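You operate a simulated robot arm through the tools that you are given. There is no shell and no other tool. Be economical: measure what you need, move in short steps, check, and stop when the job is done.

You run a simulated robot arm. Do the job below in one go: nothing can be reset, and whatever is moved stays where it is left.

JOB
Switch the parts wash off, move the blue banded sleeve to the white tray and drain the tub.
Fine: switch off first; rest the lid on the blue mat, then back on.

It is judged by the outcome, as a careful person would: the job done as asked, and still so three seconds after it is handed in. It fails if anything else is knocked over, pushed out of place, dropped, spilled or broken. A push-on lid holds only when it is set on centred and level and pressed home; a screw cap is set on level and turned clockwise until tight.

ROBOT AND FRAMES
A 7-joint arm with a two-finger parallel gripper, fixed in place. Base frame: the origin is at the foot of the arm, x ahead of it, y to its left, z up; the work surface is at about z = 0. Units: cm, degrees, N and s.
With the tool pointing down near the work surface it reaches from about 24 to 62 cm from the base axis. Its first joint turns from -66.0 to 66.0 degrees. Payload 2.6 kg.
The tool frame sits at the grasp point between the pads (the TCP): z along the fingers, y along the line on which they close. The tips reach 3 cm beyond it. The gripper opens to 9.4 cm. The fingers are 2.8 cm wide and 1 cm thick; the gripper's body (5 by 9.6 cm) begins 5.5 cm behind the TCP.
Orientation is that of the tool frame in the base frame, as [roll, pitch, yaw] about the fixed x, y, z axes, in that order (R = Rz(yaw) Ry(pitch) Rx(roll)). With the fingers straight down and closing along the base's y, the tool's x points along the base's -x, its y along +y and its z along -z.

CONTROLS
- The arm moves only by the tool drive_tool. Its argument "deltas" is a list of rows, each a list of 3 entries, a list of its own where there are three numbers: the shift along the tool's x, y, z in cm, then the turn, a rotation vector about the tool's x, y, z in degrees, then the closure, from 0 (fully open) to 1 (shut). In form: [[[dx, dy, dz], [wx, wy, wz], fingers], ...]. A call has 1 to 10 rows; each row shifts and turns the commanded pose from where the row before left it, along the tool's axes as they then stand. A row lasts 0.2 s, in which the tool goes at most 5 cm and 8.6 degrees; a call with a longer step from one row to the next is refused whole, and so is a gripper value outside its range. A pose out of reach is approached as far as the arm can. The call stops where the force on the tool passes 40 N (or 10 N more than at its start, if that is more) or the arm is blocked; 0.2 s more then pass. Each finger travels about 7.2 cm/s and halts on what it meets, pressing with about 36 N; the grip force reading is that of the motor and also rises with nothing between the fingers. The clock runs only during rows and for 0.2 s after the last one: add rows that do not move to give the fingers time. It gives the time, the measured TCP pose, the force on the tool (base axes), the opening and the grip force at its end, in the units of the frame above (readings bear some noise), with the torque about the TCP (base axes, N m) and any sound that the robot's microphone picked up, and new pictures: "pictures" is both (left out), scene, wrist or none.
- Cameras (640 x 400 px; columns grow to the right, rows downward): "scene" is fixed at [3.79, 43.77, 56.07]; the picture's right is [-0.74, -0.67, 0.00], its down [-0.40, 0.44, -0.80] and it looks along [0.54, -0.59, -0.60] (base axes); focal length 315 px, centre (320, 200). "wrist" rides on the gripper at [7.6, 1.4, -10.3] in the tool frame; the picture's right is [-0.18, 0.98, 0.00], its down [-0.75, -0.14, -0.64] and it looks along [-0.63, -0.12, 0.77] (tool axes); focal length 243 px, centre (320, 200). There is no depth. A picture from a camera that has moved, and an enlarged one, comes with that camera's place and axes in the base frame and with its lens.
- enlarge(camera, box): a new picture of the part [left, top, right, bottom] of that camera's present view, enlarged. It takes no simulated time.
- close_job(): hands the job in; it is judged then, once.

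Work in short steps. Places have to be worked out from the pictures, the camera data and where the tool is seen: move nearer, look again, correct. Check each grasp and each placing, and mend what went wrong. You have 120 turns and 200 pictures in all, those below and enlarged ones among them. Open the gripper and draw the arm clear of the work before you hand the job in, unless the task says otherwise; then end with one line.

The tools are called after ">>>" by a JSON object that holds its "op" and its "data". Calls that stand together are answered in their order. drive_tool: Moves the arm, as the interface text tells. Its arguments: {"type":"object","properties":{"deltas":{"type":"array","items":{"type":"array"}},"pictures":{"type":"string","enum":["both","scene","wrist","none"]}},"required":["deltas"]} The other tools are called the same way: enlarge (camera, box) takes an enlarged picture of a part of a camera's view; close_job () hands the job in.

At the start:

```text
t: 0.0
eef_pos: [30.93, 12.2, 35.51]
tcp_rot: [180.0, 0.1, -179.9]
force: [0.8, -0.2, -1.0]
wrist_torque: [0.01, -0.01, -0.02]
width: 9.4
finger_force: 0.1
```

scene: 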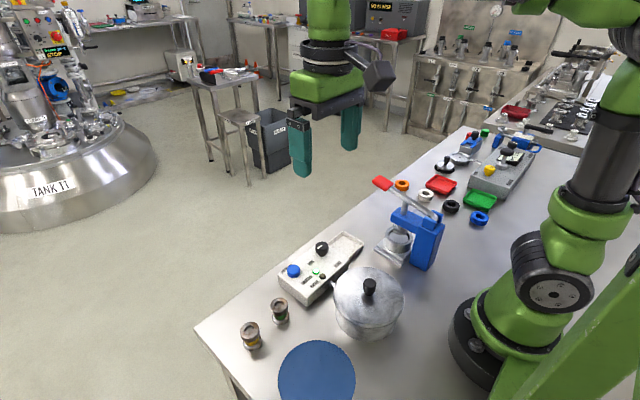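
wrist: 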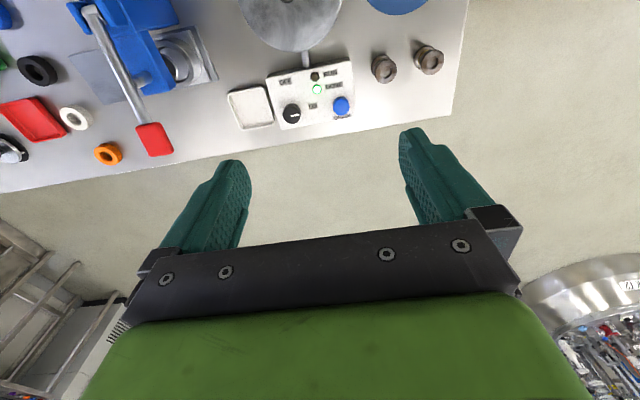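

I start by looking closely at the control box, the tub and the sleeves.

>>> {"op": "enlarge", "data": {"camera": "scene", "box": [230, 220, 430, 360]}}

>>> {"op": "enlarge", "data": {"camera": "wrist", "box": [220, 0, 460, 150]}}

>>> {"op": "enlarge", "data": {"camera": "scene", "box": [360, 110, 560, 270]}}

```text
2.86 times, centred on (330, 290) of scene
camera zoom: at [3.79, 43.77, 56.07], right [-0.74, -0.67, 0.0], down [-0.4, 0.44, -0.8], along [0.54, -0.59, -0.6], focal length 899 px, centre (291, -57)
```

zoom: 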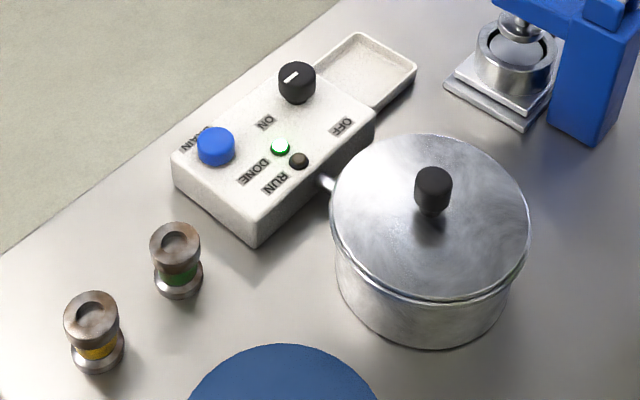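

```text
2.67 times, centred on (340, 75) of wrist
camera zoom: at [23.23, 13.62, 45.67], right [0.18, 0.98, 0.0], down [0.75, -0.14, 0.64], along [0.63, -0.12, -0.77], focal length 647 px, centre (267, 533)
```

zoom: 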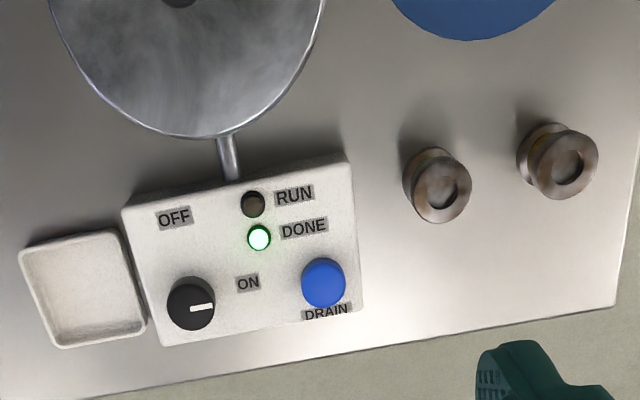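

```text
2.50 times, centred on (460, 190) of scene
camera zoom: at [3.79, 43.77, 56.07], right [-0.74, -0.67, 0.0], down [-0.4, 0.44, -0.8], along [0.54, -0.59, -0.6], focal length 787 px, centre (-30, 225)
```

zoom: 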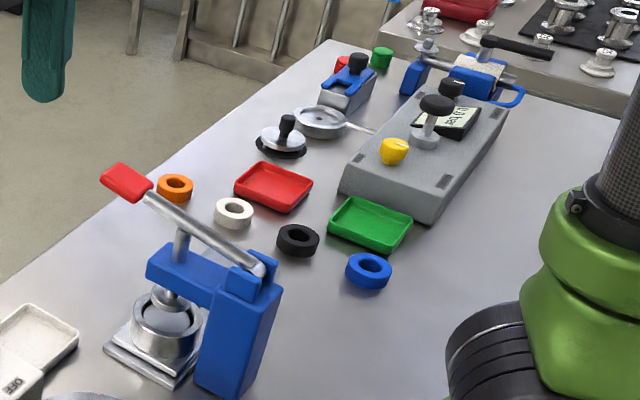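

The wash is on: the knob pointer faces ON and OFF lies about 90° anticlockwise. The tub is closed, the white tray is beside the box, and the blue mat is nearer the camera. I move over the box for a better look.

>>> {"op": "drive_tool", "data": {"deltas": [[[0.5, -2.6, 3.5], [0, 0, 0], 0], [[0.5, -2.6, 3.5], [0, 0, 0], 0], [[0, 0, 3.5], [0, 0, 0], 0], [[0, 0, 0], [0, 0, 0], 0]]}}

```text
t: 1.0
eef_pos: [29.98, 6.74, 25.04]
tcp_rot: [180.0, 0.0, 180.0]
force: [-0.1, -0.1, -0.7]
wrist_torque: [-0.05, 0.01, -0.02]
width: 9.38
finger_force: 0.1
camera wrist: at [22.21, 8.35, 35.21], right [0.18, 0.98, 0.0], down [0.75, -0.14, 0.64], along [0.63, -0.12, -0.77], focal length 243 px, centre (320, 200)
```

scene: 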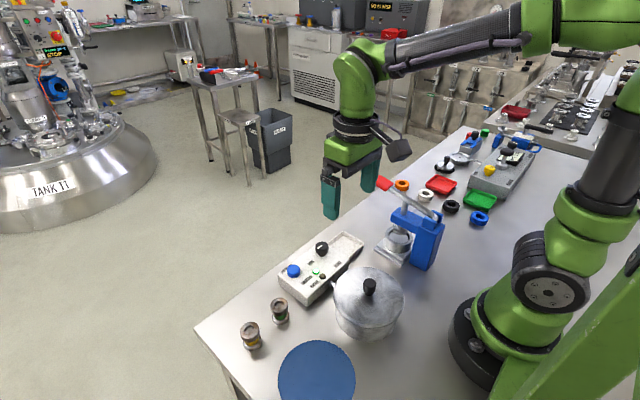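
wrist: 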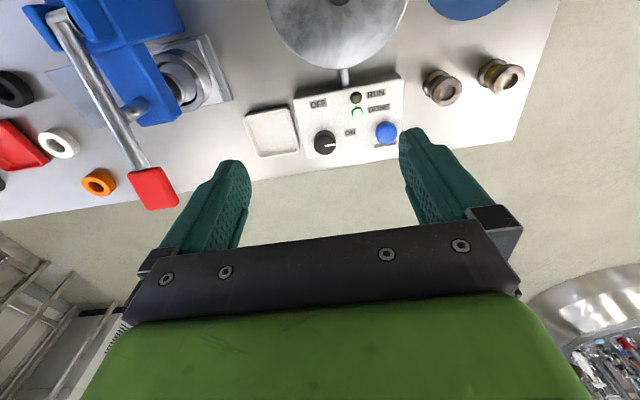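

Knob top is at about (37.3, 6.1, 5) and the drain button at about (37.6, 14.4, 4.5). I go above the knob and pre-turn the tool 45° clockwise so that it can turn anticlockwise afterwards.

>>> {"op": "drive_tool", "data": {"deltas": [[[-3.6, -0.3, 3], [0, 0, 0], 0.3], [[-3.7, -0.3, 3], [0, 0, 0], 0.3], [[0, 0, 2.5], [0, 0, 7.5], 0.3], [[0, 0, 2.5], [0, 0, 7.5], 0.3], [[0, 0, 0], [0, 0, 7.5], 0.3], [[0, 0, 0], [0, 0, 7.5], 0.3], [[0, 0, 0], [0, 0, 7.5], 0.3], [[0, 0, 0], [0, 0, 7.5], 0.3], [[0, 0, 0], [0, 0, 0], 0.3]]}}

>>> {"op": "enlarge", "data": {"camera": "scene", "box": [250, 160, 410, 320]}}

```text
t: 3.0
eef_pos: [37.07, 6.37, 13.93]
tcp_rot: [180.0, 0.0, 134.9]
force: [-0.1, -0.4, -0.3]
wrist_torque: [-0.04, 0.02, -0.02]
width: 6.59
finger_force: 0.1
camera wrist: at [32.75, 12.81, 24.2], right [0.83, 0.56, 0.0], down [0.43, -0.63, 0.64], along [0.36, -0.53, -0.77], focal length 243 px, centre (320, 200)
```

scene: 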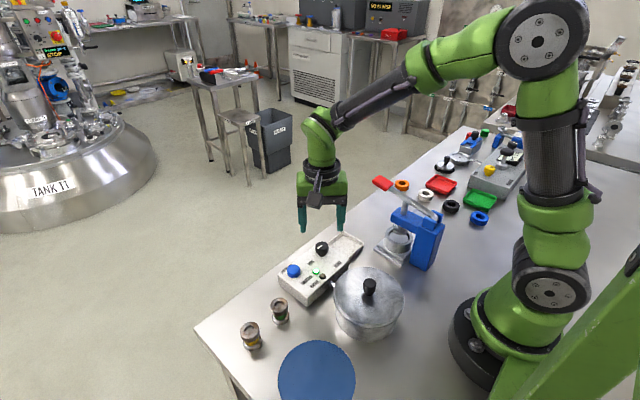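
wrist: 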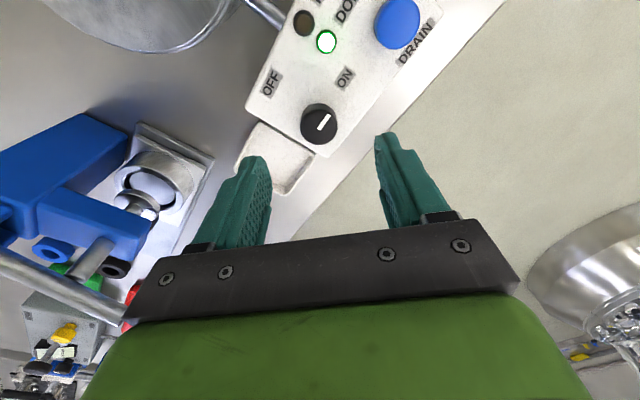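

```text
2.50 times, centred on (330, 240) of scene
camera zoom: at [3.79, 43.77, 56.07], right [-0.74, -0.67, 0.0], down [-0.4, 0.44, -0.8], along [0.54, -0.59, -0.6], focal length 787 px, centre (295, 100)
```

zoom: 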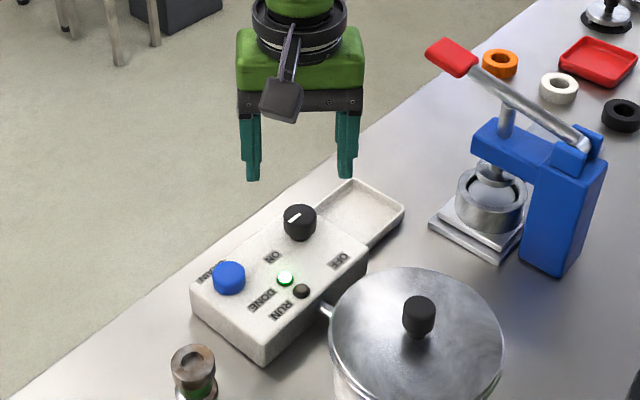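

The knob (37.1, 6.35) is right under the tool. I descend until the tips are around the knob, watching the force.

>>> {"op": "drive_tool", "data": {"deltas": [[[0, 0, 2.5], [0, 0, 0], 0.3], [[0, 0, 2.5], [0, 0, 0], 0.3], [[0, 0, 1.7], [0, 0, 0], 0.3], [[0, 0, 0], [0, 0, 0], 0.3]]}}

>>> {"op": "enlarge", "data": {"camera": "scene", "box": [270, 200, 370, 290]}}

```text
t: 4.0
eef_pos: [37.1, 6.21, 6.98]
tcp_rot: [180.0, 0.0, 135.0]
force: [0.3, 0.5, 0.1]
wrist_torque: [0.03, -0.02, -0.02]
width: 6.57
finger_force: 0.2
camera wrist: at [32.68, 12.74, 17.33], right [0.83, 0.56, 0.0], down [0.43, -0.63, 0.64], along [0.36, -0.53, -0.77], focal length 243 px, centre (320, 200)
```

scene: 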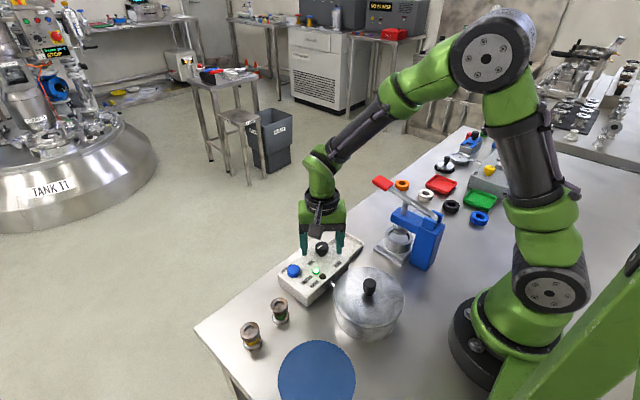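
wrist: 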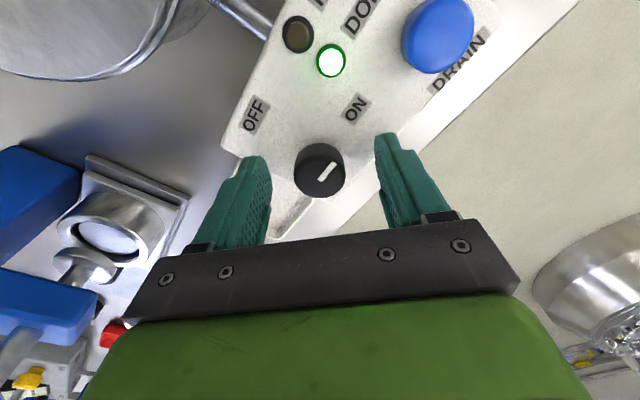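

```text
4.44 times, centred on (320, 245) of scene
camera zoom: at [3.79, 43.77, 56.07], right [-0.74, -0.67, 0.0], down [-0.4, 0.44, -0.8], along [0.54, -0.59, -0.6], focal length 1398 px, centre (320, 0)
```

zoom: 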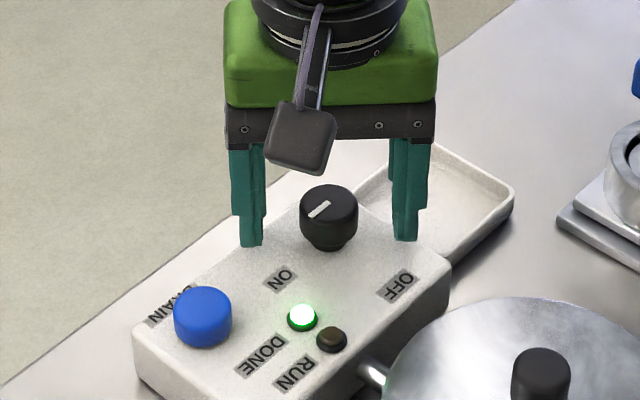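

The knob sits between the fingers. I lower slightly and close on it.

>>> {"op": "drive_tool", "data": {"deltas": [[[0, 0, 0.4], [0, 0, 0], 0.3], [[0, 0, 0], [0, 0, 0], 0.6], [[0, 0, 0], [0, 0, 0], 0.85], [[0, 0, 0], [0, 0, 0], 0.85], [[0, 0, 0], [0, 0, 0], 0.85]], "pictures": "wrist"}}

```text
t: 5.2
eef_pos: [37.02, 6.26, 6.7]
tcp_rot: [-179.9, -0.1, 134.9]
force: [-5.1, -5.0, 0.1]
wrist_torque: [0.21, 0.1, 0.0]
width: 2.9
finger_force: 45.0
camera wrist: at [32.7, 12.69, 16.95], right [0.83, 0.56, 0.0], down [0.43, -0.63, 0.64], along [0.36, -0.53, -0.77], focal length 243 px, centre (320, 200)
```

wrist: 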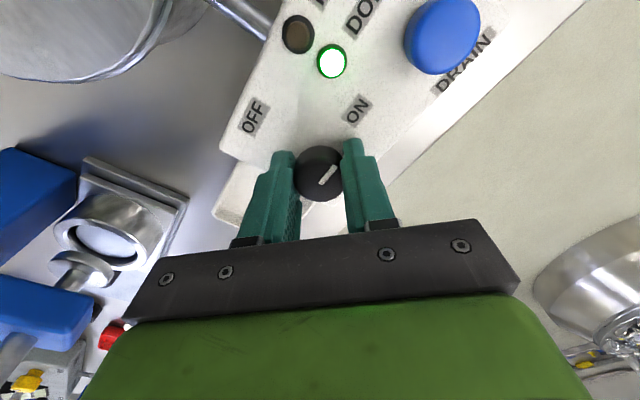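

Gripped (width 2.9). Now I turn anticlockwise in steps.

>>> {"op": "drive_tool", "data": {"deltas": [[[0, -0.1, 0], [0, 0, 0], 0.85], [[0, 0, 0], [0, 0, -7.5], 0.85], [[0, 0, 0], [0, 0, -7.5], 0.85], [[0, 0, 0], [0, 0, -7.5], 0.85], [[0, 0, 0], [0, 0, -7.5], 0.85], [[0, 0, 0], [0, 0, -7.5], 0.85], [[0, 0, 0], [0, 0, -7.5], 0.85]], "pictures": "wrist"}}

```text
t: 6.8
eef_pos: [37.13, 6.17, 6.7]
tcp_rot: [-179.9, -0.2, 180.0]
force: [1.4, -7.7, -26.5]
wrist_torque: [0.29, -0.7, 0.0]
width: 2.9
finger_force: 44.8
camera wrist: at [29.42, 7.65, 16.96], right [0.18, 0.98, 0.0], down [0.75, -0.14, 0.64], along [0.63, -0.12, -0.77], focal length 243 px, centre (320, 200)
```

wrist: 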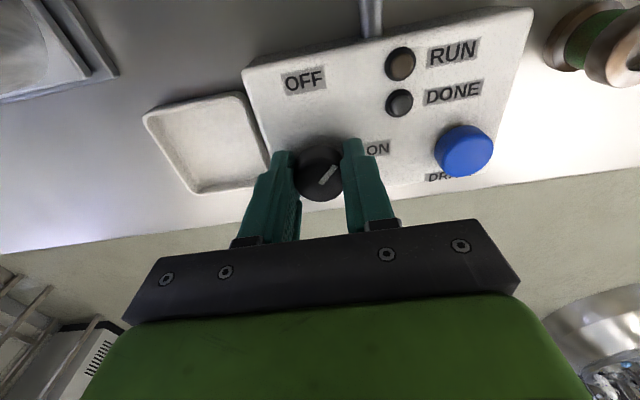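

The DONE light has gone dark and the pointer is halfway; I continue towards OFF.

>>> {"op": "drive_tool", "data": {"deltas": [[[0, 0, 0.1], [0, 0, -7.5], 0.85], [[0, 0, 0], [0, 0, -7.5], 0.85], [[0, 0, 0], [0, 0, -7.5], 0.85], [[0, 0, 0], [0, 0, -7.5], 0.85], [[0, 0, 0], [0, 0, -7.5], 0.85], [[0, 0, 0], [0, 0, -7.5], 0.85]], "pictures": "wrist"}}

```text
t: 8.2
eef_pos: [37.22, 6.21, 6.61]
tcp_rot: [-180.0, -0.2, -135.1]
force: [-9.2, -21.1, -2.3]
wrist_torque: [-0.72, 0.15, 0.0]
width: 2.86
finger_force: 44.7
camera wrist: at [30.66, 1.8, 16.97], right [-0.56, 0.83, 0.0], down [0.63, 0.43, 0.64], along [0.53, 0.36, -0.77], focal length 243 px, centre (320, 200)
```

wrist: 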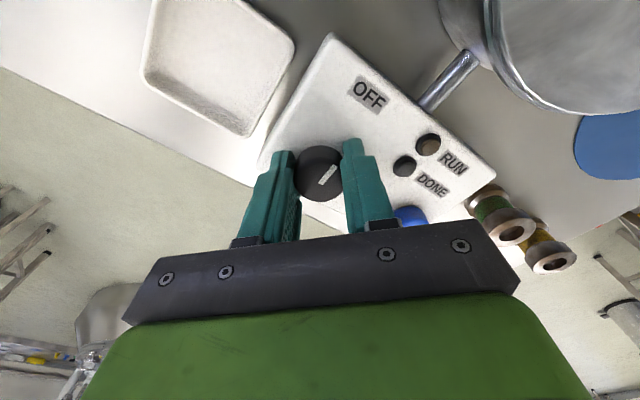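

About 90° turned. I check the pointer against the OFF mark.

>>> {"op": "enlarge", "data": {"camera": "wrist", "box": [260, 60, 440, 220]}}

>>> {"op": "enlarge", "data": {"camera": "scene", "box": [270, 200, 370, 290]}}

```text
2.50 times, centred on (350, 140) of wrist
camera zoom: at [30.66, 1.8, 16.97], right [-0.56, 0.83, 0.0], down [0.63, 0.43, 0.64], along [0.53, 0.36, -0.77], focal length 606 px, centre (245, 350)
```

zoom: 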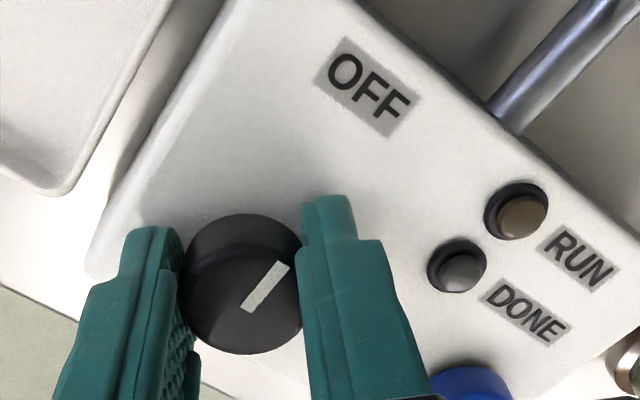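

```text
4.44 times, centred on (320, 245) of scene
camera zoom: at [3.79, 43.77, 56.07], right [-0.74, -0.67, 0.0], down [-0.4, 0.44, -0.8], along [0.54, -0.59, -0.6], focal length 1398 px, centre (320, 0)
```

zoom: 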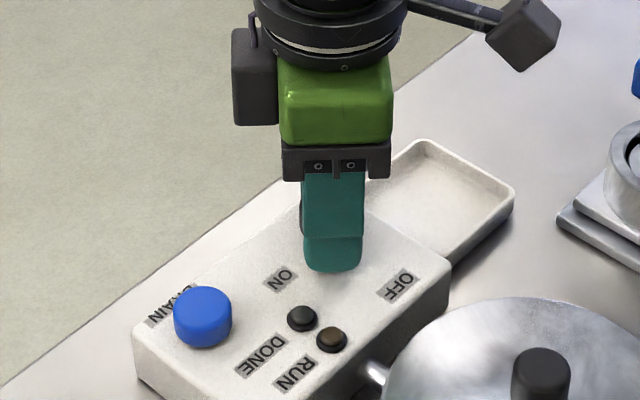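

The pointer faces OFF within about 3°, and both lamps are dark. I nudge 3° more, then release and rise.

>>> {"op": "drive_tool", "data": {"deltas": [[[0, 0, 0], [0, 0, -3], 0.85], [[0, 0, 0], [0, 0, 0], 0.4], [[0, 0, 0], [0, 0, 0], 0.3], [[0, 0, -3], [0, 0, 0], 0.3], [[0, 0, -4], [0, 0, 0], 0.3], [[0, 0, 0], [0, 0, 0], 0.3]], "pictures": "wrist"}}

>>> {"op": "enlarge", "data": {"camera": "scene", "box": [270, 200, 370, 290]}}

```text
t: 9.6
eef_pos: [37.17, 6.2, 13.81]
tcp_rot: [-179.9, -0.1, -131.9]
force: [0.7, -0.2, 0.3]
wrist_torque: [0.0, 0.0, 0.03]
width: 6.57
finger_force: 0.1
camera wrist: at [30.89, 1.54, 24.02], right [-0.61, 0.79, 0.0], down [0.61, 0.47, 0.64], along [0.51, 0.39, -0.77], focal length 243 px, centre (320, 200)
```

wrist: 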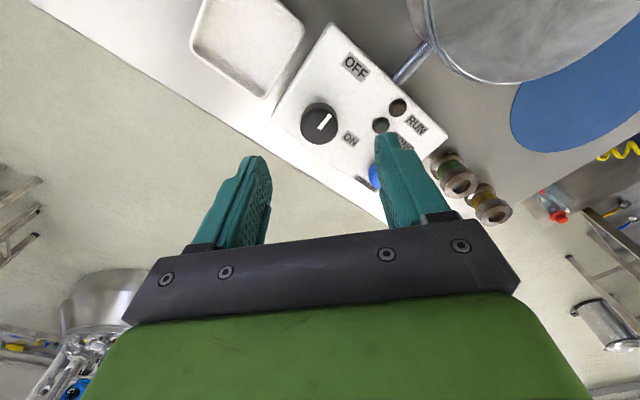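

```text
4.44 times, centred on (320, 245) of scene
camera zoom: at [3.79, 43.77, 56.07], right [-0.74, -0.67, 0.0], down [-0.4, 0.44, -0.8], along [0.54, -0.59, -0.6], focal length 1398 px, centre (320, 0)
```

zoom: 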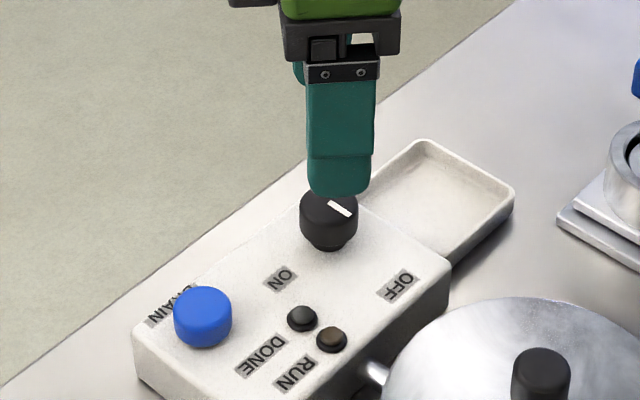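

The switch is OFF. Next I rise and back off to view the tub lid and mat.

>>> {"op": "drive_tool", "data": {"deltas": [[[0, 0, -4.5], [0, 0, 0], 0.3], [[0, 0, -4.5], [0, 0, 0], 0.2], [[0.6, 3.6, -2.6], [0, 0, 0], 0.1], [[0.6, 3.6, -2.6], [0, 0, 0], 0], [[0.6, 3.5, 0], [0, 0, 0], 0], [[0, 0, 0], [0, 0, 0], 0]]}}

>>> {"op": "enlarge", "data": {"camera": "wrist", "box": [240, 0, 520, 150]}}

```text
t: 11.0
eef_pos: [27.83, 12.35, 28.01]
tcp_rot: [-179.9, 0.0, -132.0]
force: [0.3, -0.4, -0.4]
wrist_torque: [0.0, 0.0, -0.01]
width: 9.4
finger_force: 0.0
camera wrist: at [21.65, 7.69, 38.21], right [-0.61, 0.79, 0.0], down [0.61, 0.47, 0.64], along [0.51, 0.39, -0.77], focal length 243 px, centre (320, 200)
```

scene: 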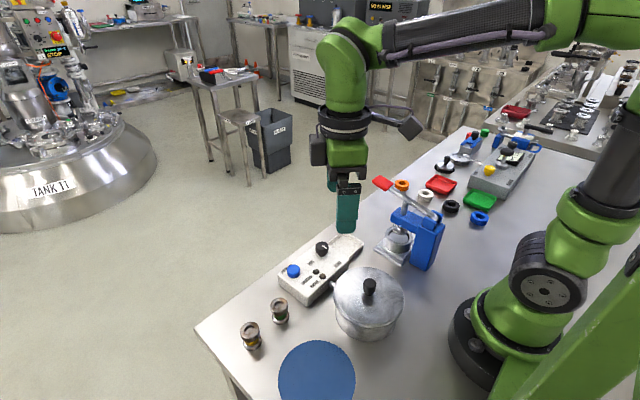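
wrist: 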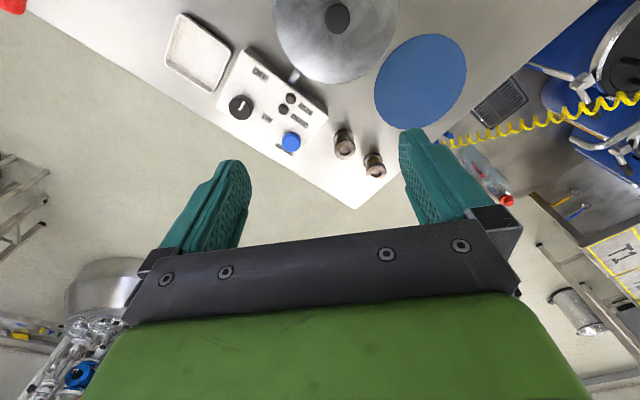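

```text
2.29 times, centred on (380, 75) of wrist
camera zoom: at [21.65, 7.69, 38.21], right [-0.61, 0.79, 0.0], down [0.61, 0.47, 0.64], along [0.51, 0.39, -0.77], focal length 555 px, centre (183, 486)
```

zoom: 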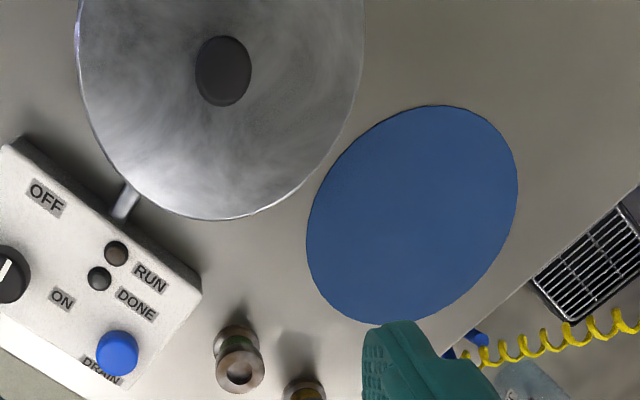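

Lid knob is at about (22, 10, 9.4), and the mat centre at about (20.8, 25). I move above the lid knob.

>>> {"op": "drive_tool", "data": {"deltas": [[[2.8, 1.4, 3], [0, 0, 0], 0.2], [[2.85, 1.36, 3], [0, 0, 0], 0.3], [[0, 0, 2], [0, 0, 7], 0.35], [[0, 0, 0], [0, 0, 7], 0.4], [[0, 0, 0], [0, 0, 6], 0.4], [[0, 0, 0], [0, 0, 0], 0.4]]}}

>>> {"op": "enlarge", "data": {"camera": "scene", "box": [290, 200, 450, 350]}}

```text
t: 12.4
eef_pos: [22.09, 9.83, 19.89]
tcp_rot: [180.0, -0.1, -152.2]
force: [-0.9, -0.4, 0.4]
wrist_torque: [-0.01, 0.02, 0.02]
width: 5.65
finger_force: 0.0
camera wrist: at [14.56, 7.6, 30.21], right [-0.3, 0.95, 0.0], down [0.73, 0.23, 0.64], along [0.61, 0.19, -0.77], focal length 243 px, centre (320, 200)
```

scene: 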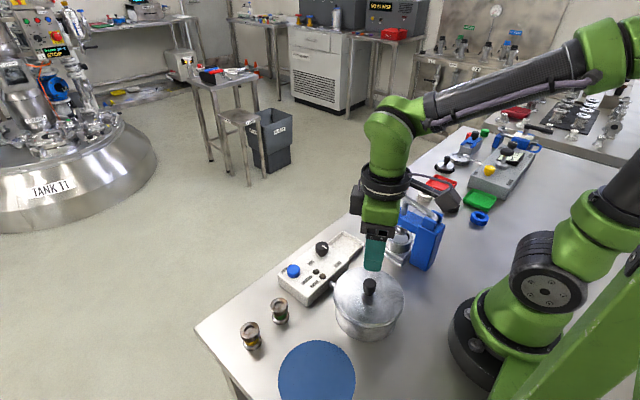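
wrist: 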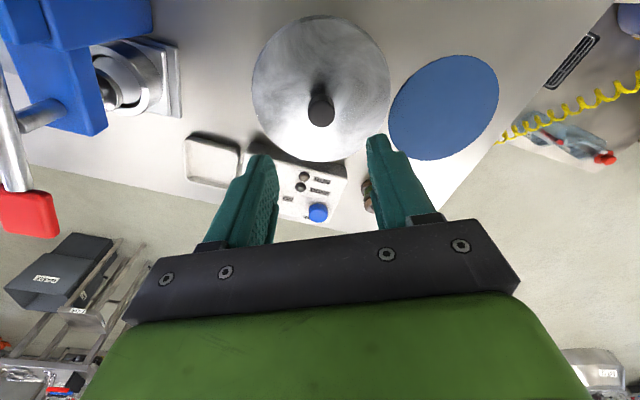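

```text
2.67 times, centred on (370, 275) of scene
camera zoom: at [3.79, 43.77, 56.07], right [-0.74, -0.67, 0.0], down [-0.4, 0.44, -0.8], along [0.54, -0.59, -0.6], focal length 839 px, centre (187, 0)
```

zoom: 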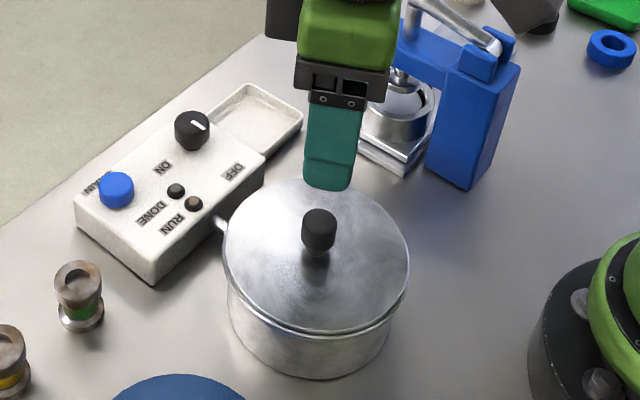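

Lid knob estimate is (21.7, 9.9, ~9). I descend to z=12.5 with a small correction, and check again.

>>> {"op": "drive_tool", "data": {"deltas": [[[0.3, 0.2, 3.7], [0, 0, 0], 0.4], [[0, 0, 3.7], [0, 0, 0], 0.4], [[0, 0, 0], [0, 0, 0], 0.4]], "pictures": "wrist"}}

>>> {"op": "enlarge", "data": {"camera": "scene", "box": [320, 220, 420, 320]}}

```text
t: 13.2
eef_pos: [21.96, 9.91, 12.67]
tcp_rot: [-180.0, -0.1, -152.0]
force: [0.4, -0.4, 0.3]
wrist_torque: [0.01, 0.0, -0.02]
width: 5.63
finger_force: 0.0
camera wrist: at [14.36, 7.67, 22.79], right [-0.3, 0.95, 0.0], down [0.73, 0.23, 0.64], along [0.61, 0.19, -0.77], focal length 243 px, centre (320, 200)
```

wrist: 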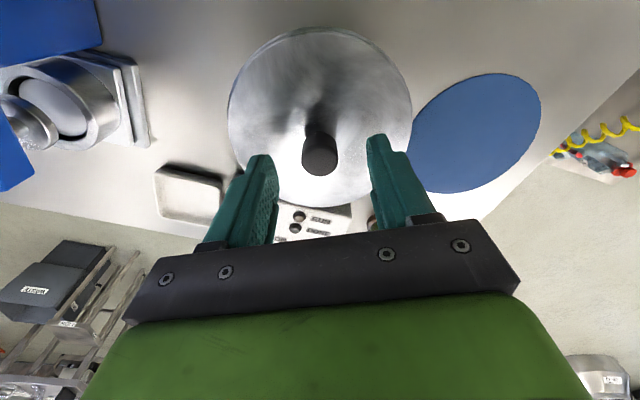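

```text
4.00 times, centred on (370, 270) of scene
camera zoom: at [3.79, 43.77, 56.07], right [-0.74, -0.67, 0.0], down [-0.4, 0.44, -0.8], along [0.54, -0.59, -0.6], focal length 1258 px, centre (120, -80)
```

zoom: 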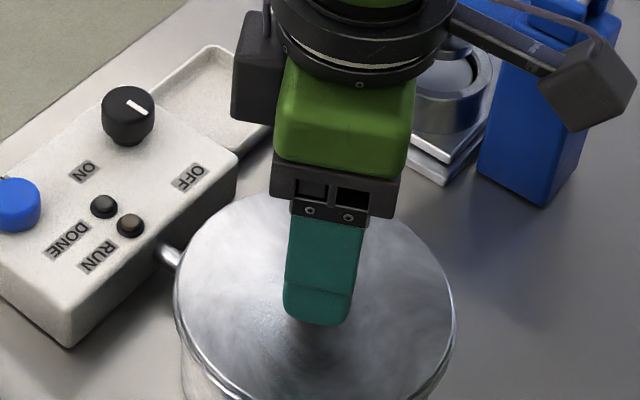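

Knob centre about (21.6, 9.9). I descend further with a 0.3 cm correction towards the base.

>>> {"op": "drive_tool", "data": {"deltas": [[[0.3, 0.0, 1], [0, 0, 0], 0.4], [[0, 0, 1], [0, 0, 0], 0.4], [[0, 0, 0], [0, 0, 0], 0.4]], "pictures": "wrist"}}

>>> {"op": "enlarge", "data": {"camera": "scene", "box": [320, 240, 420, 320]}}

```text
t: 14.0
eef_pos: [21.52, 9.74, 10.46]
tcp_rot: [-179.9, 0.1, -152.1]
force: [0.5, 0.7, 0.5]
wrist_torque: [-0.04, 0.01, 0.0]
width: 5.64
finger_force: 0.0
camera wrist: at [14.12, 7.45, 20.77], right [-0.3, 0.95, 0.0], down [0.73, 0.23, 0.64], along [0.61, 0.19, -0.77], focal length 243 px, centre (320, 200)
```

wrist: 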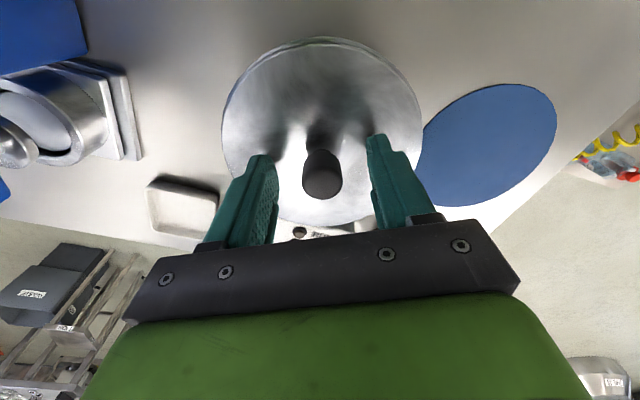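

```text
5.00 times, centred on (370, 280) of scene
camera zoom: at [3.79, 43.77, 56.07], right [-0.74, -0.67, 0.0], down [-0.4, 0.44, -0.8], along [0.54, -0.59, -0.6], focal length 1573 px, centre (70, -200)
```

zoom: 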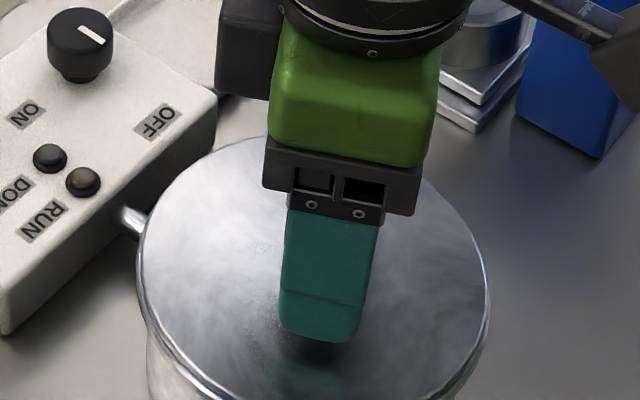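

The tips are around the lid knob just above the lid. I close on it.

>>> {"op": "drive_tool", "data": {"deltas": [[[0, 0, 0.2], [0, 0, 0], 0.6], [[0, 0, 0], [0, 0, 0], 0.8], [[0, 0, 0], [0, 0, 0], 1], [[0, 0, 0], [0, 0, 0], 1], [[0, 0, 0], [0, 0, 0], 1]], "pictures": "wrist"}}

```text
t: 15.2
eef_pos: [21.51, 9.79, 10.34]
tcp_rot: [180.0, 0.0, -151.9]
force: [-6.1, 8.9, 4.4]
wrist_torque: [0.15, 0.02, 0.0]
width: 2.29
finger_force: 36.0
camera wrist: at [14.12, 7.47, 20.57], right [-0.3, 0.95, 0.0], down [0.73, 0.23, 0.64], along [0.61, 0.19, -0.77], focal length 243 px, centre (320, 200)
```

wrist: 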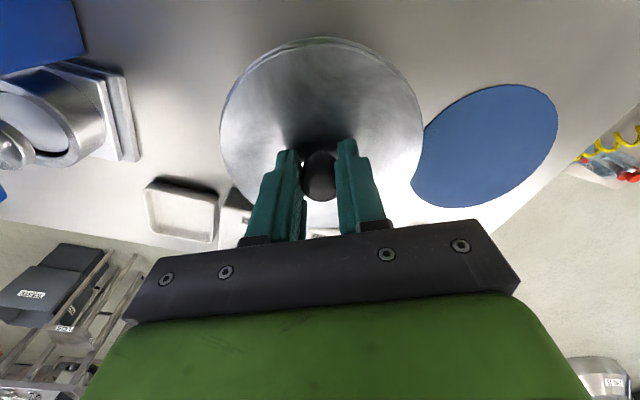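

Gripped (2.29 cm). I relieve the side force with 0.15 cm, then pull the lid straight up.

>>> {"op": "drive_tool", "data": {"deltas": [[[0, 0.15, 0], [0, 0, 0], 1], [[0, 0, 0], [0, 0, 0], 1]], "pictures": "none"}}

>>> {"op": "drive_tool", "data": {"deltas": [[[0, 0, -0.5], [0, 0, 0], 1], [[0, 0, -0.5], [0, 0, 0], 1], [[0, 0, -1], [0, 0, 0], 1], [[0, 0, 0], [0, 0, 0], 1]], "pictures": "both"}}

```text
t: 15.8
eef_pos: [21.58, 9.74, 10.33]
tcp_rot: [-180.0, -0.1, -152.0]
force: [-0.3, 0.1, 0.4]
wrist_torque: [0.03, -0.02, 0.01]
width: 2.29
finger_force: 35.7
heard: snap
```

```text
t: 16.8
eef_pos: [21.43, 9.78, 12.37]
tcp_rot: [-180.0, 0.1, -152.0]
force: [0.2, -0.2, -1.1]
wrist_torque: [-0.01, 0.02, -0.03]
width: 2.27
finger_force: 35.8
camera wrist: at [14.0, 7.61, 22.62], right [-0.3, 0.95, 0.0], down [0.73, 0.23, 0.64], along [0.61, 0.19, -0.77], focal length 243 px, centre (320, 200)
```

scene: 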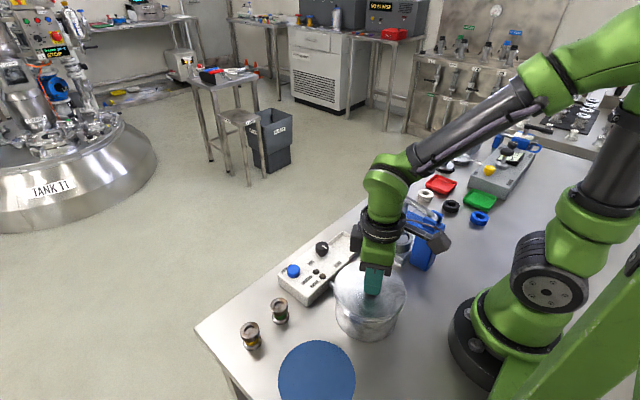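
wrist: 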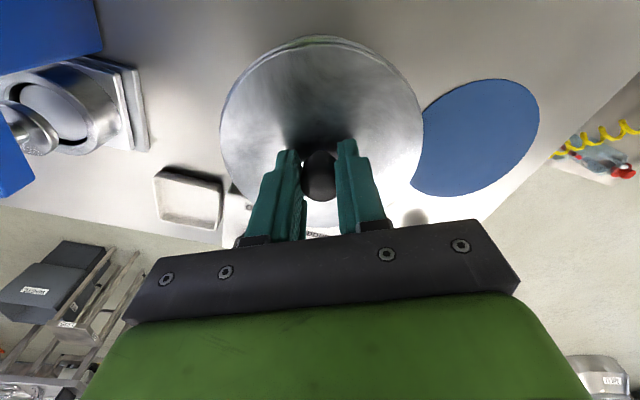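

The lid has snapped free and rises with the tool. I lift it and carry it over the blue mat.

>>> {"op": "drive_tool", "data": {"deltas": [[[0, 0, -3], [0, 0, 0], 1], [[0, 0, -2.5], [0, 0, 0], 1], [[-1.65, 3.4, 0], [0, 0, 0], 1], [[-1.65, 3.4, 0], [0, 0, 0], 1], [[-1.65, 3.4, 0], [0, 0, 0], 1], [[-1.65, 3.5, 0], [0, 0, 0], 1], [[0, 0, 0], [0, 0, 0], 1]]}}

>>> {"op": "enlarge", "data": {"camera": "scene", "box": [230, 220, 430, 400]}}

```text
t: 18.4
eef_pos: [20.76, 24.86, 17.86]
tcp_rot: [180.0, 0.0, -152.1]
force: [0.2, -0.1, -2.3]
wrist_torque: [-0.04, 0.0, -0.01]
width: 2.3
finger_force: 36.2
camera wrist: at [13.24, 22.58, 28.11], right [-0.3, 0.95, 0.0], down [0.73, 0.23, 0.64], along [0.61, 0.19, -0.77], focal length 243 px, centre (320, 200)
```

scene: 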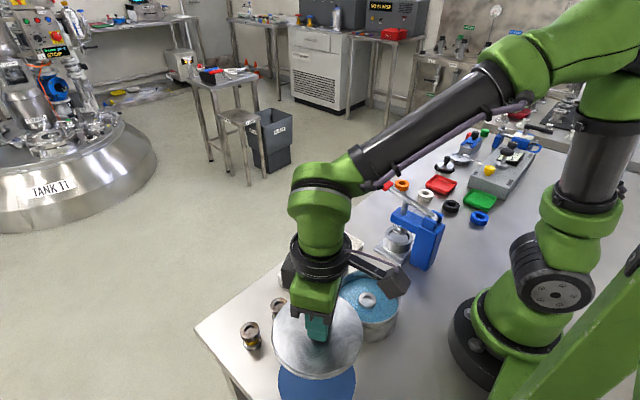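
wrist: 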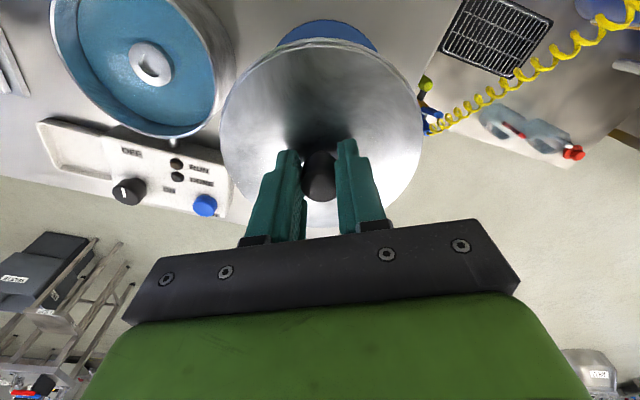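

```text
2.22 times, centred on (330, 310) of scene
camera zoom: at [3.79, 43.77, 56.07], right [-0.74, -0.67, 0.0], down [-0.4, 0.44, -0.8], along [0.54, -0.59, -0.6], focal length 699 px, centre (298, -44)
```

zoom: 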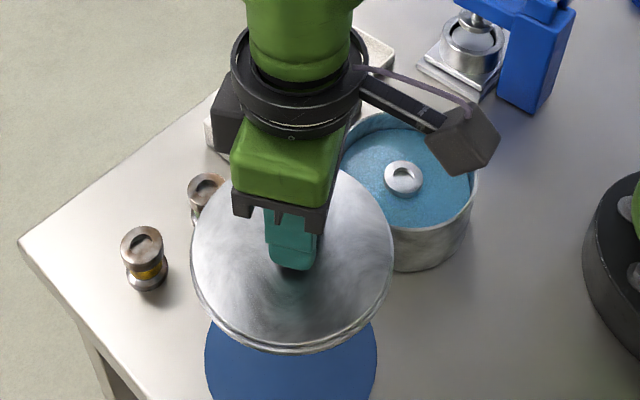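

The lid hangs level; in the tub a sleeve stands in blue liquid. I lower the lid onto the mat.

>>> {"op": "drive_tool", "data": {"deltas": [[[0, 0, 4], [0, 0, 0], 1], [[0, 0, 4], [0, 0, 0], 1], [[0, 0, 2.5], [0, 0, 0], 1], [[0, 0, 0], [0, 0, 0], 1]]}}

>>> {"op": "enlarge", "data": {"camera": "scene", "box": [230, 260, 430, 400]}}

```text
t: 19.4
eef_pos: [21.03, 24.87, 7.38]
tcp_rot: [-180.0, 0.0, -152.0]
force: [0.0, -0.3, -1.4]
wrist_torque: [-0.01, -0.01, -0.02]
width: 2.3
finger_force: 35.7
camera wrist: at [13.47, 22.61, 17.59], right [-0.3, 0.95, 0.0], down [0.73, 0.23, 0.64], along [0.61, 0.19, -0.77], focal length 243 px, centre (320, 200)
```

scene: 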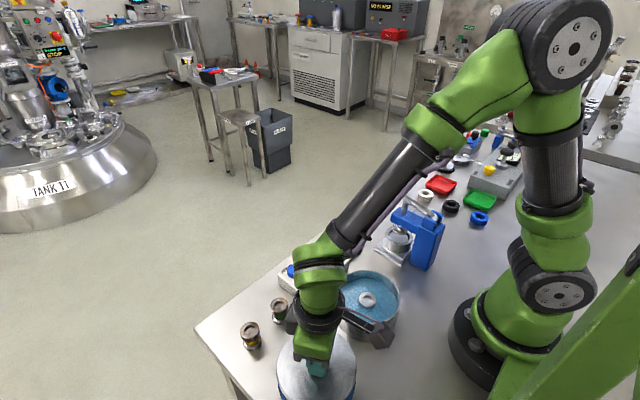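
wrist: 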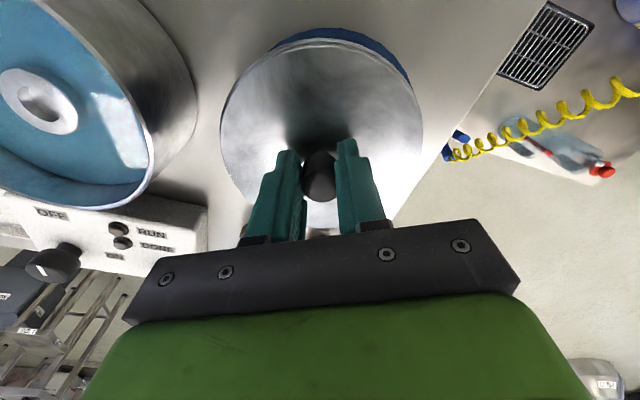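

```text
2.86 times, centred on (330, 330) of scene
camera zoom: at [3.79, 43.77, 56.07], right [-0.74, -0.67, 0.0], down [-0.4, 0.44, -0.8], along [0.54, -0.59, -0.6], focal length 899 px, centre (291, -171)
```

zoom: 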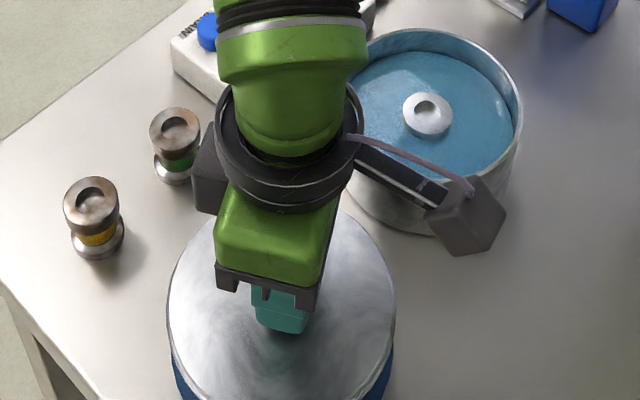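

The lid is close above the mat and nearly centred. I lower gently until contact.

>>> {"op": "drive_tool", "data": {"deltas": [[[0.2, 0.2, 1], [0, 0, 0], 1], [[0, 0, 0.6], [0, 0, 0], 1], [[0, 0, 0.4], [0, 0, 0], 1], [[0, 0, 0.3], [0, 0, 0], 1], [[0, 0, 0.3], [0, 0, 0], 1], [[0, 0, 0.3], [0, 0, 0], 1]], "pictures": "scene"}}

```text
t: 20.8
eef_pos: [20.61, 25.17, 4.86]
tcp_rot: [-179.9, 0.1, -152.2]
force: [0.2, -2.3, 3.4]
wrist_torque: [0.04, -0.06, -0.04]
width: 2.29
finger_force: 36.0
stopped in row 6: the force on the tool passed its limit at 50 N (the readings are from after the stop); the commanded pose is now the measured one
```

scene: 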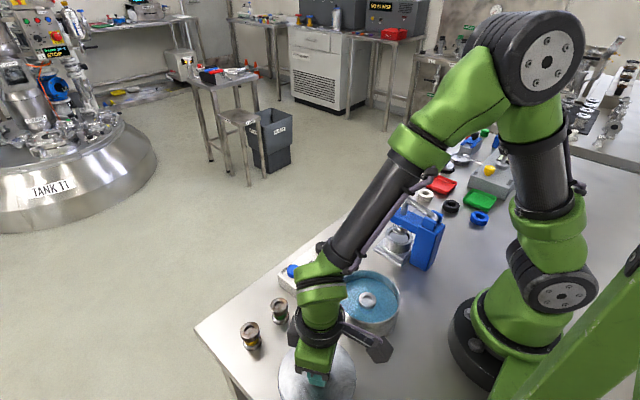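

The lid is on the mat at TCP z=4.86. I release and rise straight.

>>> {"op": "drive_tool", "data": {"deltas": [[[0, 0, 0], [0, 0, 0], 0.6], [[0, 0, 0], [0, 0, 0], 0.5], [[0, 0, 0], [0, 0, 0], 0.5], [[0, 0, -3], [0, 0, 0], 0.5], [[0, 0, -5], [0, 0, 0], 0.5], [[0, 0, -5], [0, 0, 0], 0.4], [[0, 0, 0], [0, 0, 0], 0.4]]}}

>>> {"op": "enlarge", "data": {"camera": "scene", "box": [230, 240, 430, 400]}}

```text
t: 22.4
eef_pos: [20.36, 25.22, 17.75]
tcp_rot: [-180.0, 0.1, -152.1]
force: [-0.2, -0.2, -0.7]
wrist_torque: [0.01, 0.0, -0.02]
width: 5.65
finger_force: 0.0
camera wrist: at [12.98, 22.91, 27.97], right [-0.3, 0.96, 0.0], down [0.73, 0.23, 0.64], along [0.61, 0.19, -0.77], focal length 243 px, centre (320, 200)
```

scene: 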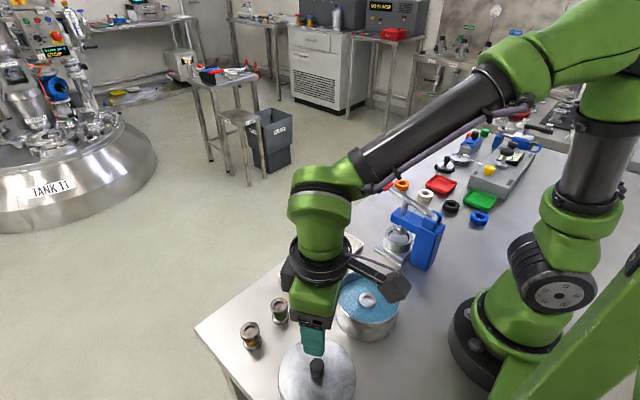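
wrist: 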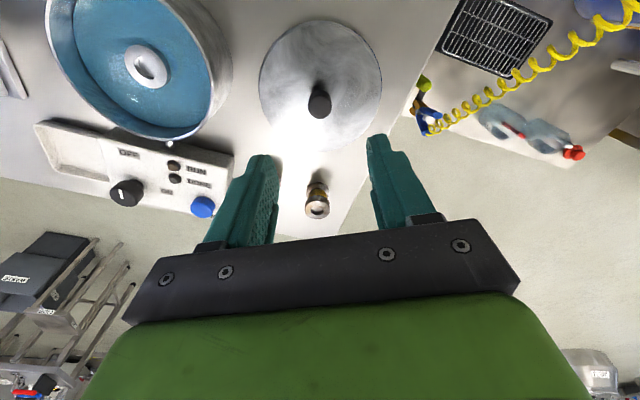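

```text
2.50 times, centred on (330, 320) of scene
camera zoom: at [3.79, 43.77, 56.07], right [-0.74, -0.67, 0.0], down [-0.4, 0.44, -0.8], along [0.54, -0.59, -0.6], focal length 787 px, centre (295, -100)
```

zoom: 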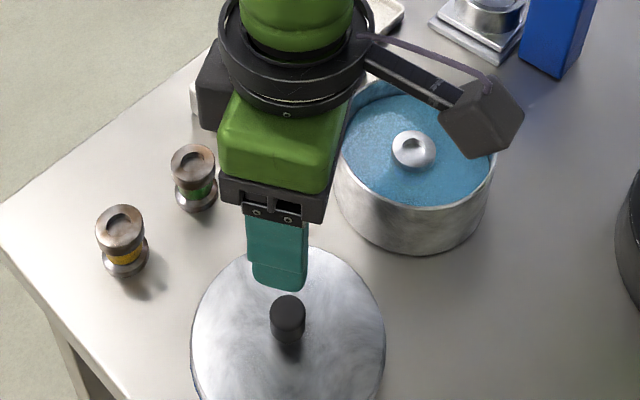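

The lid sits squarely on the mat. Now I go over the tub for a look at the sleeve.

>>> {"op": "drive_tool", "data": {"deltas": [[[1.6, -3.4, 0], [0, 0, 0], 0.3], [[1.6, -3.4, 0], [0, 0, 0], 0.3], [[1.6, -3.4, 0], [0, 0, 0], 0.3], [[1.6, -3.4, 0], [0, 0, 0], 0.3], [[0, 0, 0], [0, 0, 0], 0.3]]}}

>>> {"op": "enlarge", "data": {"camera": "wrist", "box": [220, 20, 420, 180]}}

>>> {"op": "enlarge", "data": {"camera": "scene", "box": [310, 240, 430, 350]}}

```text
t: 23.6
eef_pos: [21.58, 10.1, 17.86]
tcp_rot: [-179.8, 0.1, -152.2]
force: [0.4, 0.6, -0.5]
wrist_torque: [0.02, 0.0, -0.02]
width: 6.57
finger_force: 0.1
camera wrist: at [13.94, 7.9, 28.04], right [-0.3, 0.96, 0.0], down [0.73, 0.23, 0.64], along [0.61, 0.19, -0.77], focal length 243 px, centre (320, 200)
```

scene: 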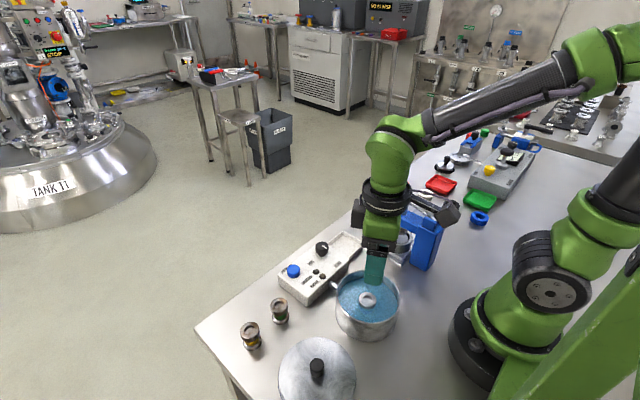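
wrist: 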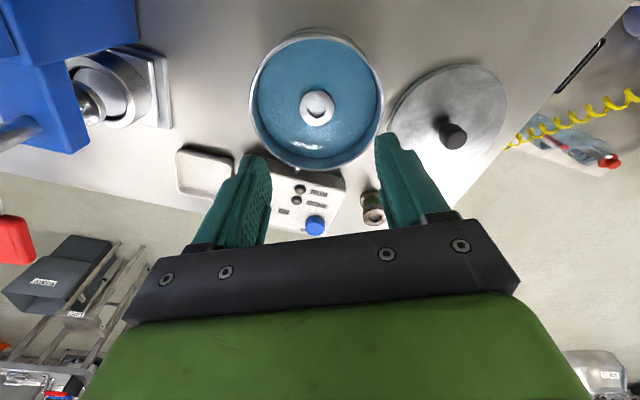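

```text
2.50 times, centred on (320, 100) of wrist
camera zoom: at [13.94, 7.9, 28.04], right [-0.3, 0.96, 0.0], down [0.73, 0.23, 0.64], along [0.61, 0.19, -0.77], focal length 606 px, centre (320, 450)
```

zoom: 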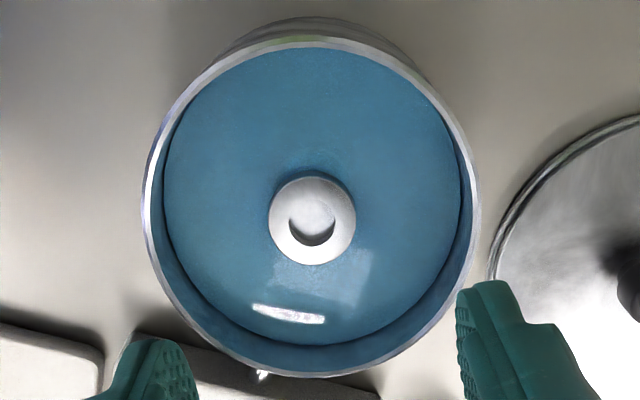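

```text
3.64 times, centred on (370, 295) of scene
camera zoom: at [3.79, 43.77, 56.07], right [-0.74, -0.67, 0.0], down [-0.4, 0.44, -0.8], along [0.54, -0.59, -0.6], focal length 1144 px, centre (138, -146)
```

zoom: 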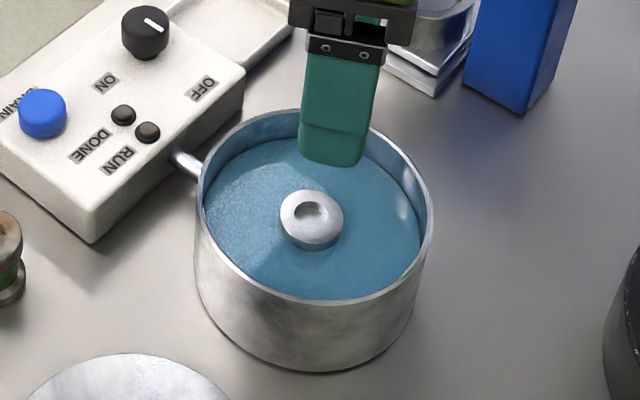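

The sleeve is at about (21.8, 10.0), its top at z≈4.5. I descend to just above it and check the alignment.

>>> {"op": "drive_tool", "data": {"deltas": [[[-0.1, 0, 4.5], [0, 0, 0], 0.3], [[0, 0, 4], [0, 0, 0], 0.3], [[0, 0, 0], [0, 0, 0], 0.3]], "pictures": "wrist"}}

>>> {"op": "enlarge", "data": {"camera": "scene", "box": [310, 240, 430, 350]}}

```text
t: 24.4
eef_pos: [21.43, 10.09, 9.27]
tcp_rot: [-179.9, 0.1, -152.1]
force: [-0.1, 0.1, 0.6]
wrist_torque: [-0.01, 0.05, 0.01]
width: 6.58
finger_force: 0.0
camera wrist: at [13.92, 7.81, 19.43], right [-0.3, 0.96, 0.0], down [0.73, 0.23, 0.64], along [0.61, 0.19, -0.77], focal length 243 px, centre (320, 200)
```

wrist: 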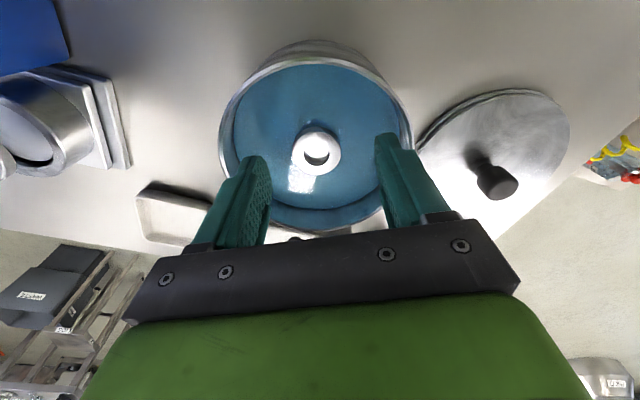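

```text
3.64 times, centred on (370, 295) of scene
camera zoom: at [3.79, 43.77, 56.07], right [-0.74, -0.67, 0.0], down [-0.4, 0.44, -0.8], along [0.54, -0.59, -0.6], focal length 1144 px, centre (138, -146)
```

zoom: 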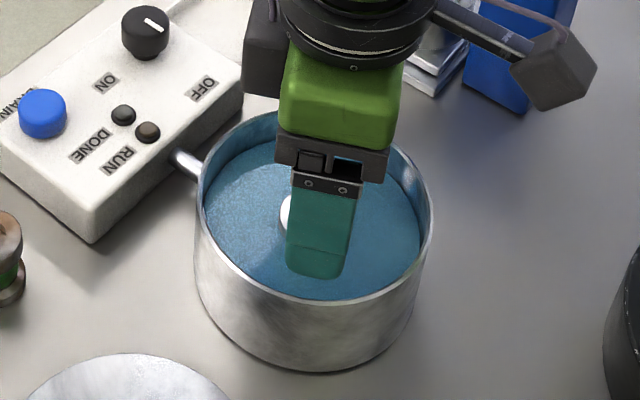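

Aligned within ~0.2 cm. I lower the fingers into the tub around the sleeve.

>>> {"op": "drive_tool", "data": {"deltas": [[[0, -0.15, 2], [0, 0, 0], 0.3], [[0, 0, 1.5], [0, 0, 0], 0.3], [[0, 0, 1.2], [0, 0, 0], 0.3], [[0, 0, 0], [0, 0, 0], 0.3]], "pictures": "wrist"}}

>>> {"op": "enlarge", "data": {"camera": "scene", "box": [310, 240, 430, 350]}}

```text
t: 25.4
eef_pos: [21.38, 9.88, 4.48]
tcp_rot: [-179.9, 0.1, -152.2]
force: [0.4, 0.5, -1.2]
wrist_torque: [-0.01, -0.03, -0.01]
width: 6.57
finger_force: 0.2
camera wrist: at [13.98, 7.7, 14.72], right [-0.3, 0.96, 0.0], down [0.73, 0.23, 0.64], along [0.61, 0.19, -0.77], focal length 243 px, centre (320, 200)
```

wrist: 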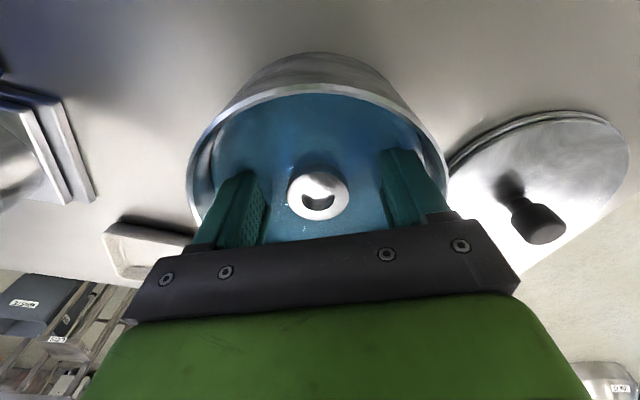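

```text
3.64 times, centred on (370, 295) of scene
camera zoom: at [3.79, 43.77, 56.07], right [-0.74, -0.67, 0.0], down [-0.4, 0.44, -0.8], along [0.54, -0.59, -0.6], focal length 1144 px, centre (138, -146)
```

zoom: 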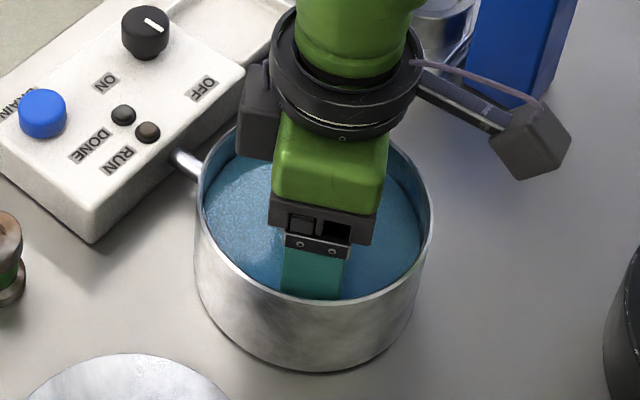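

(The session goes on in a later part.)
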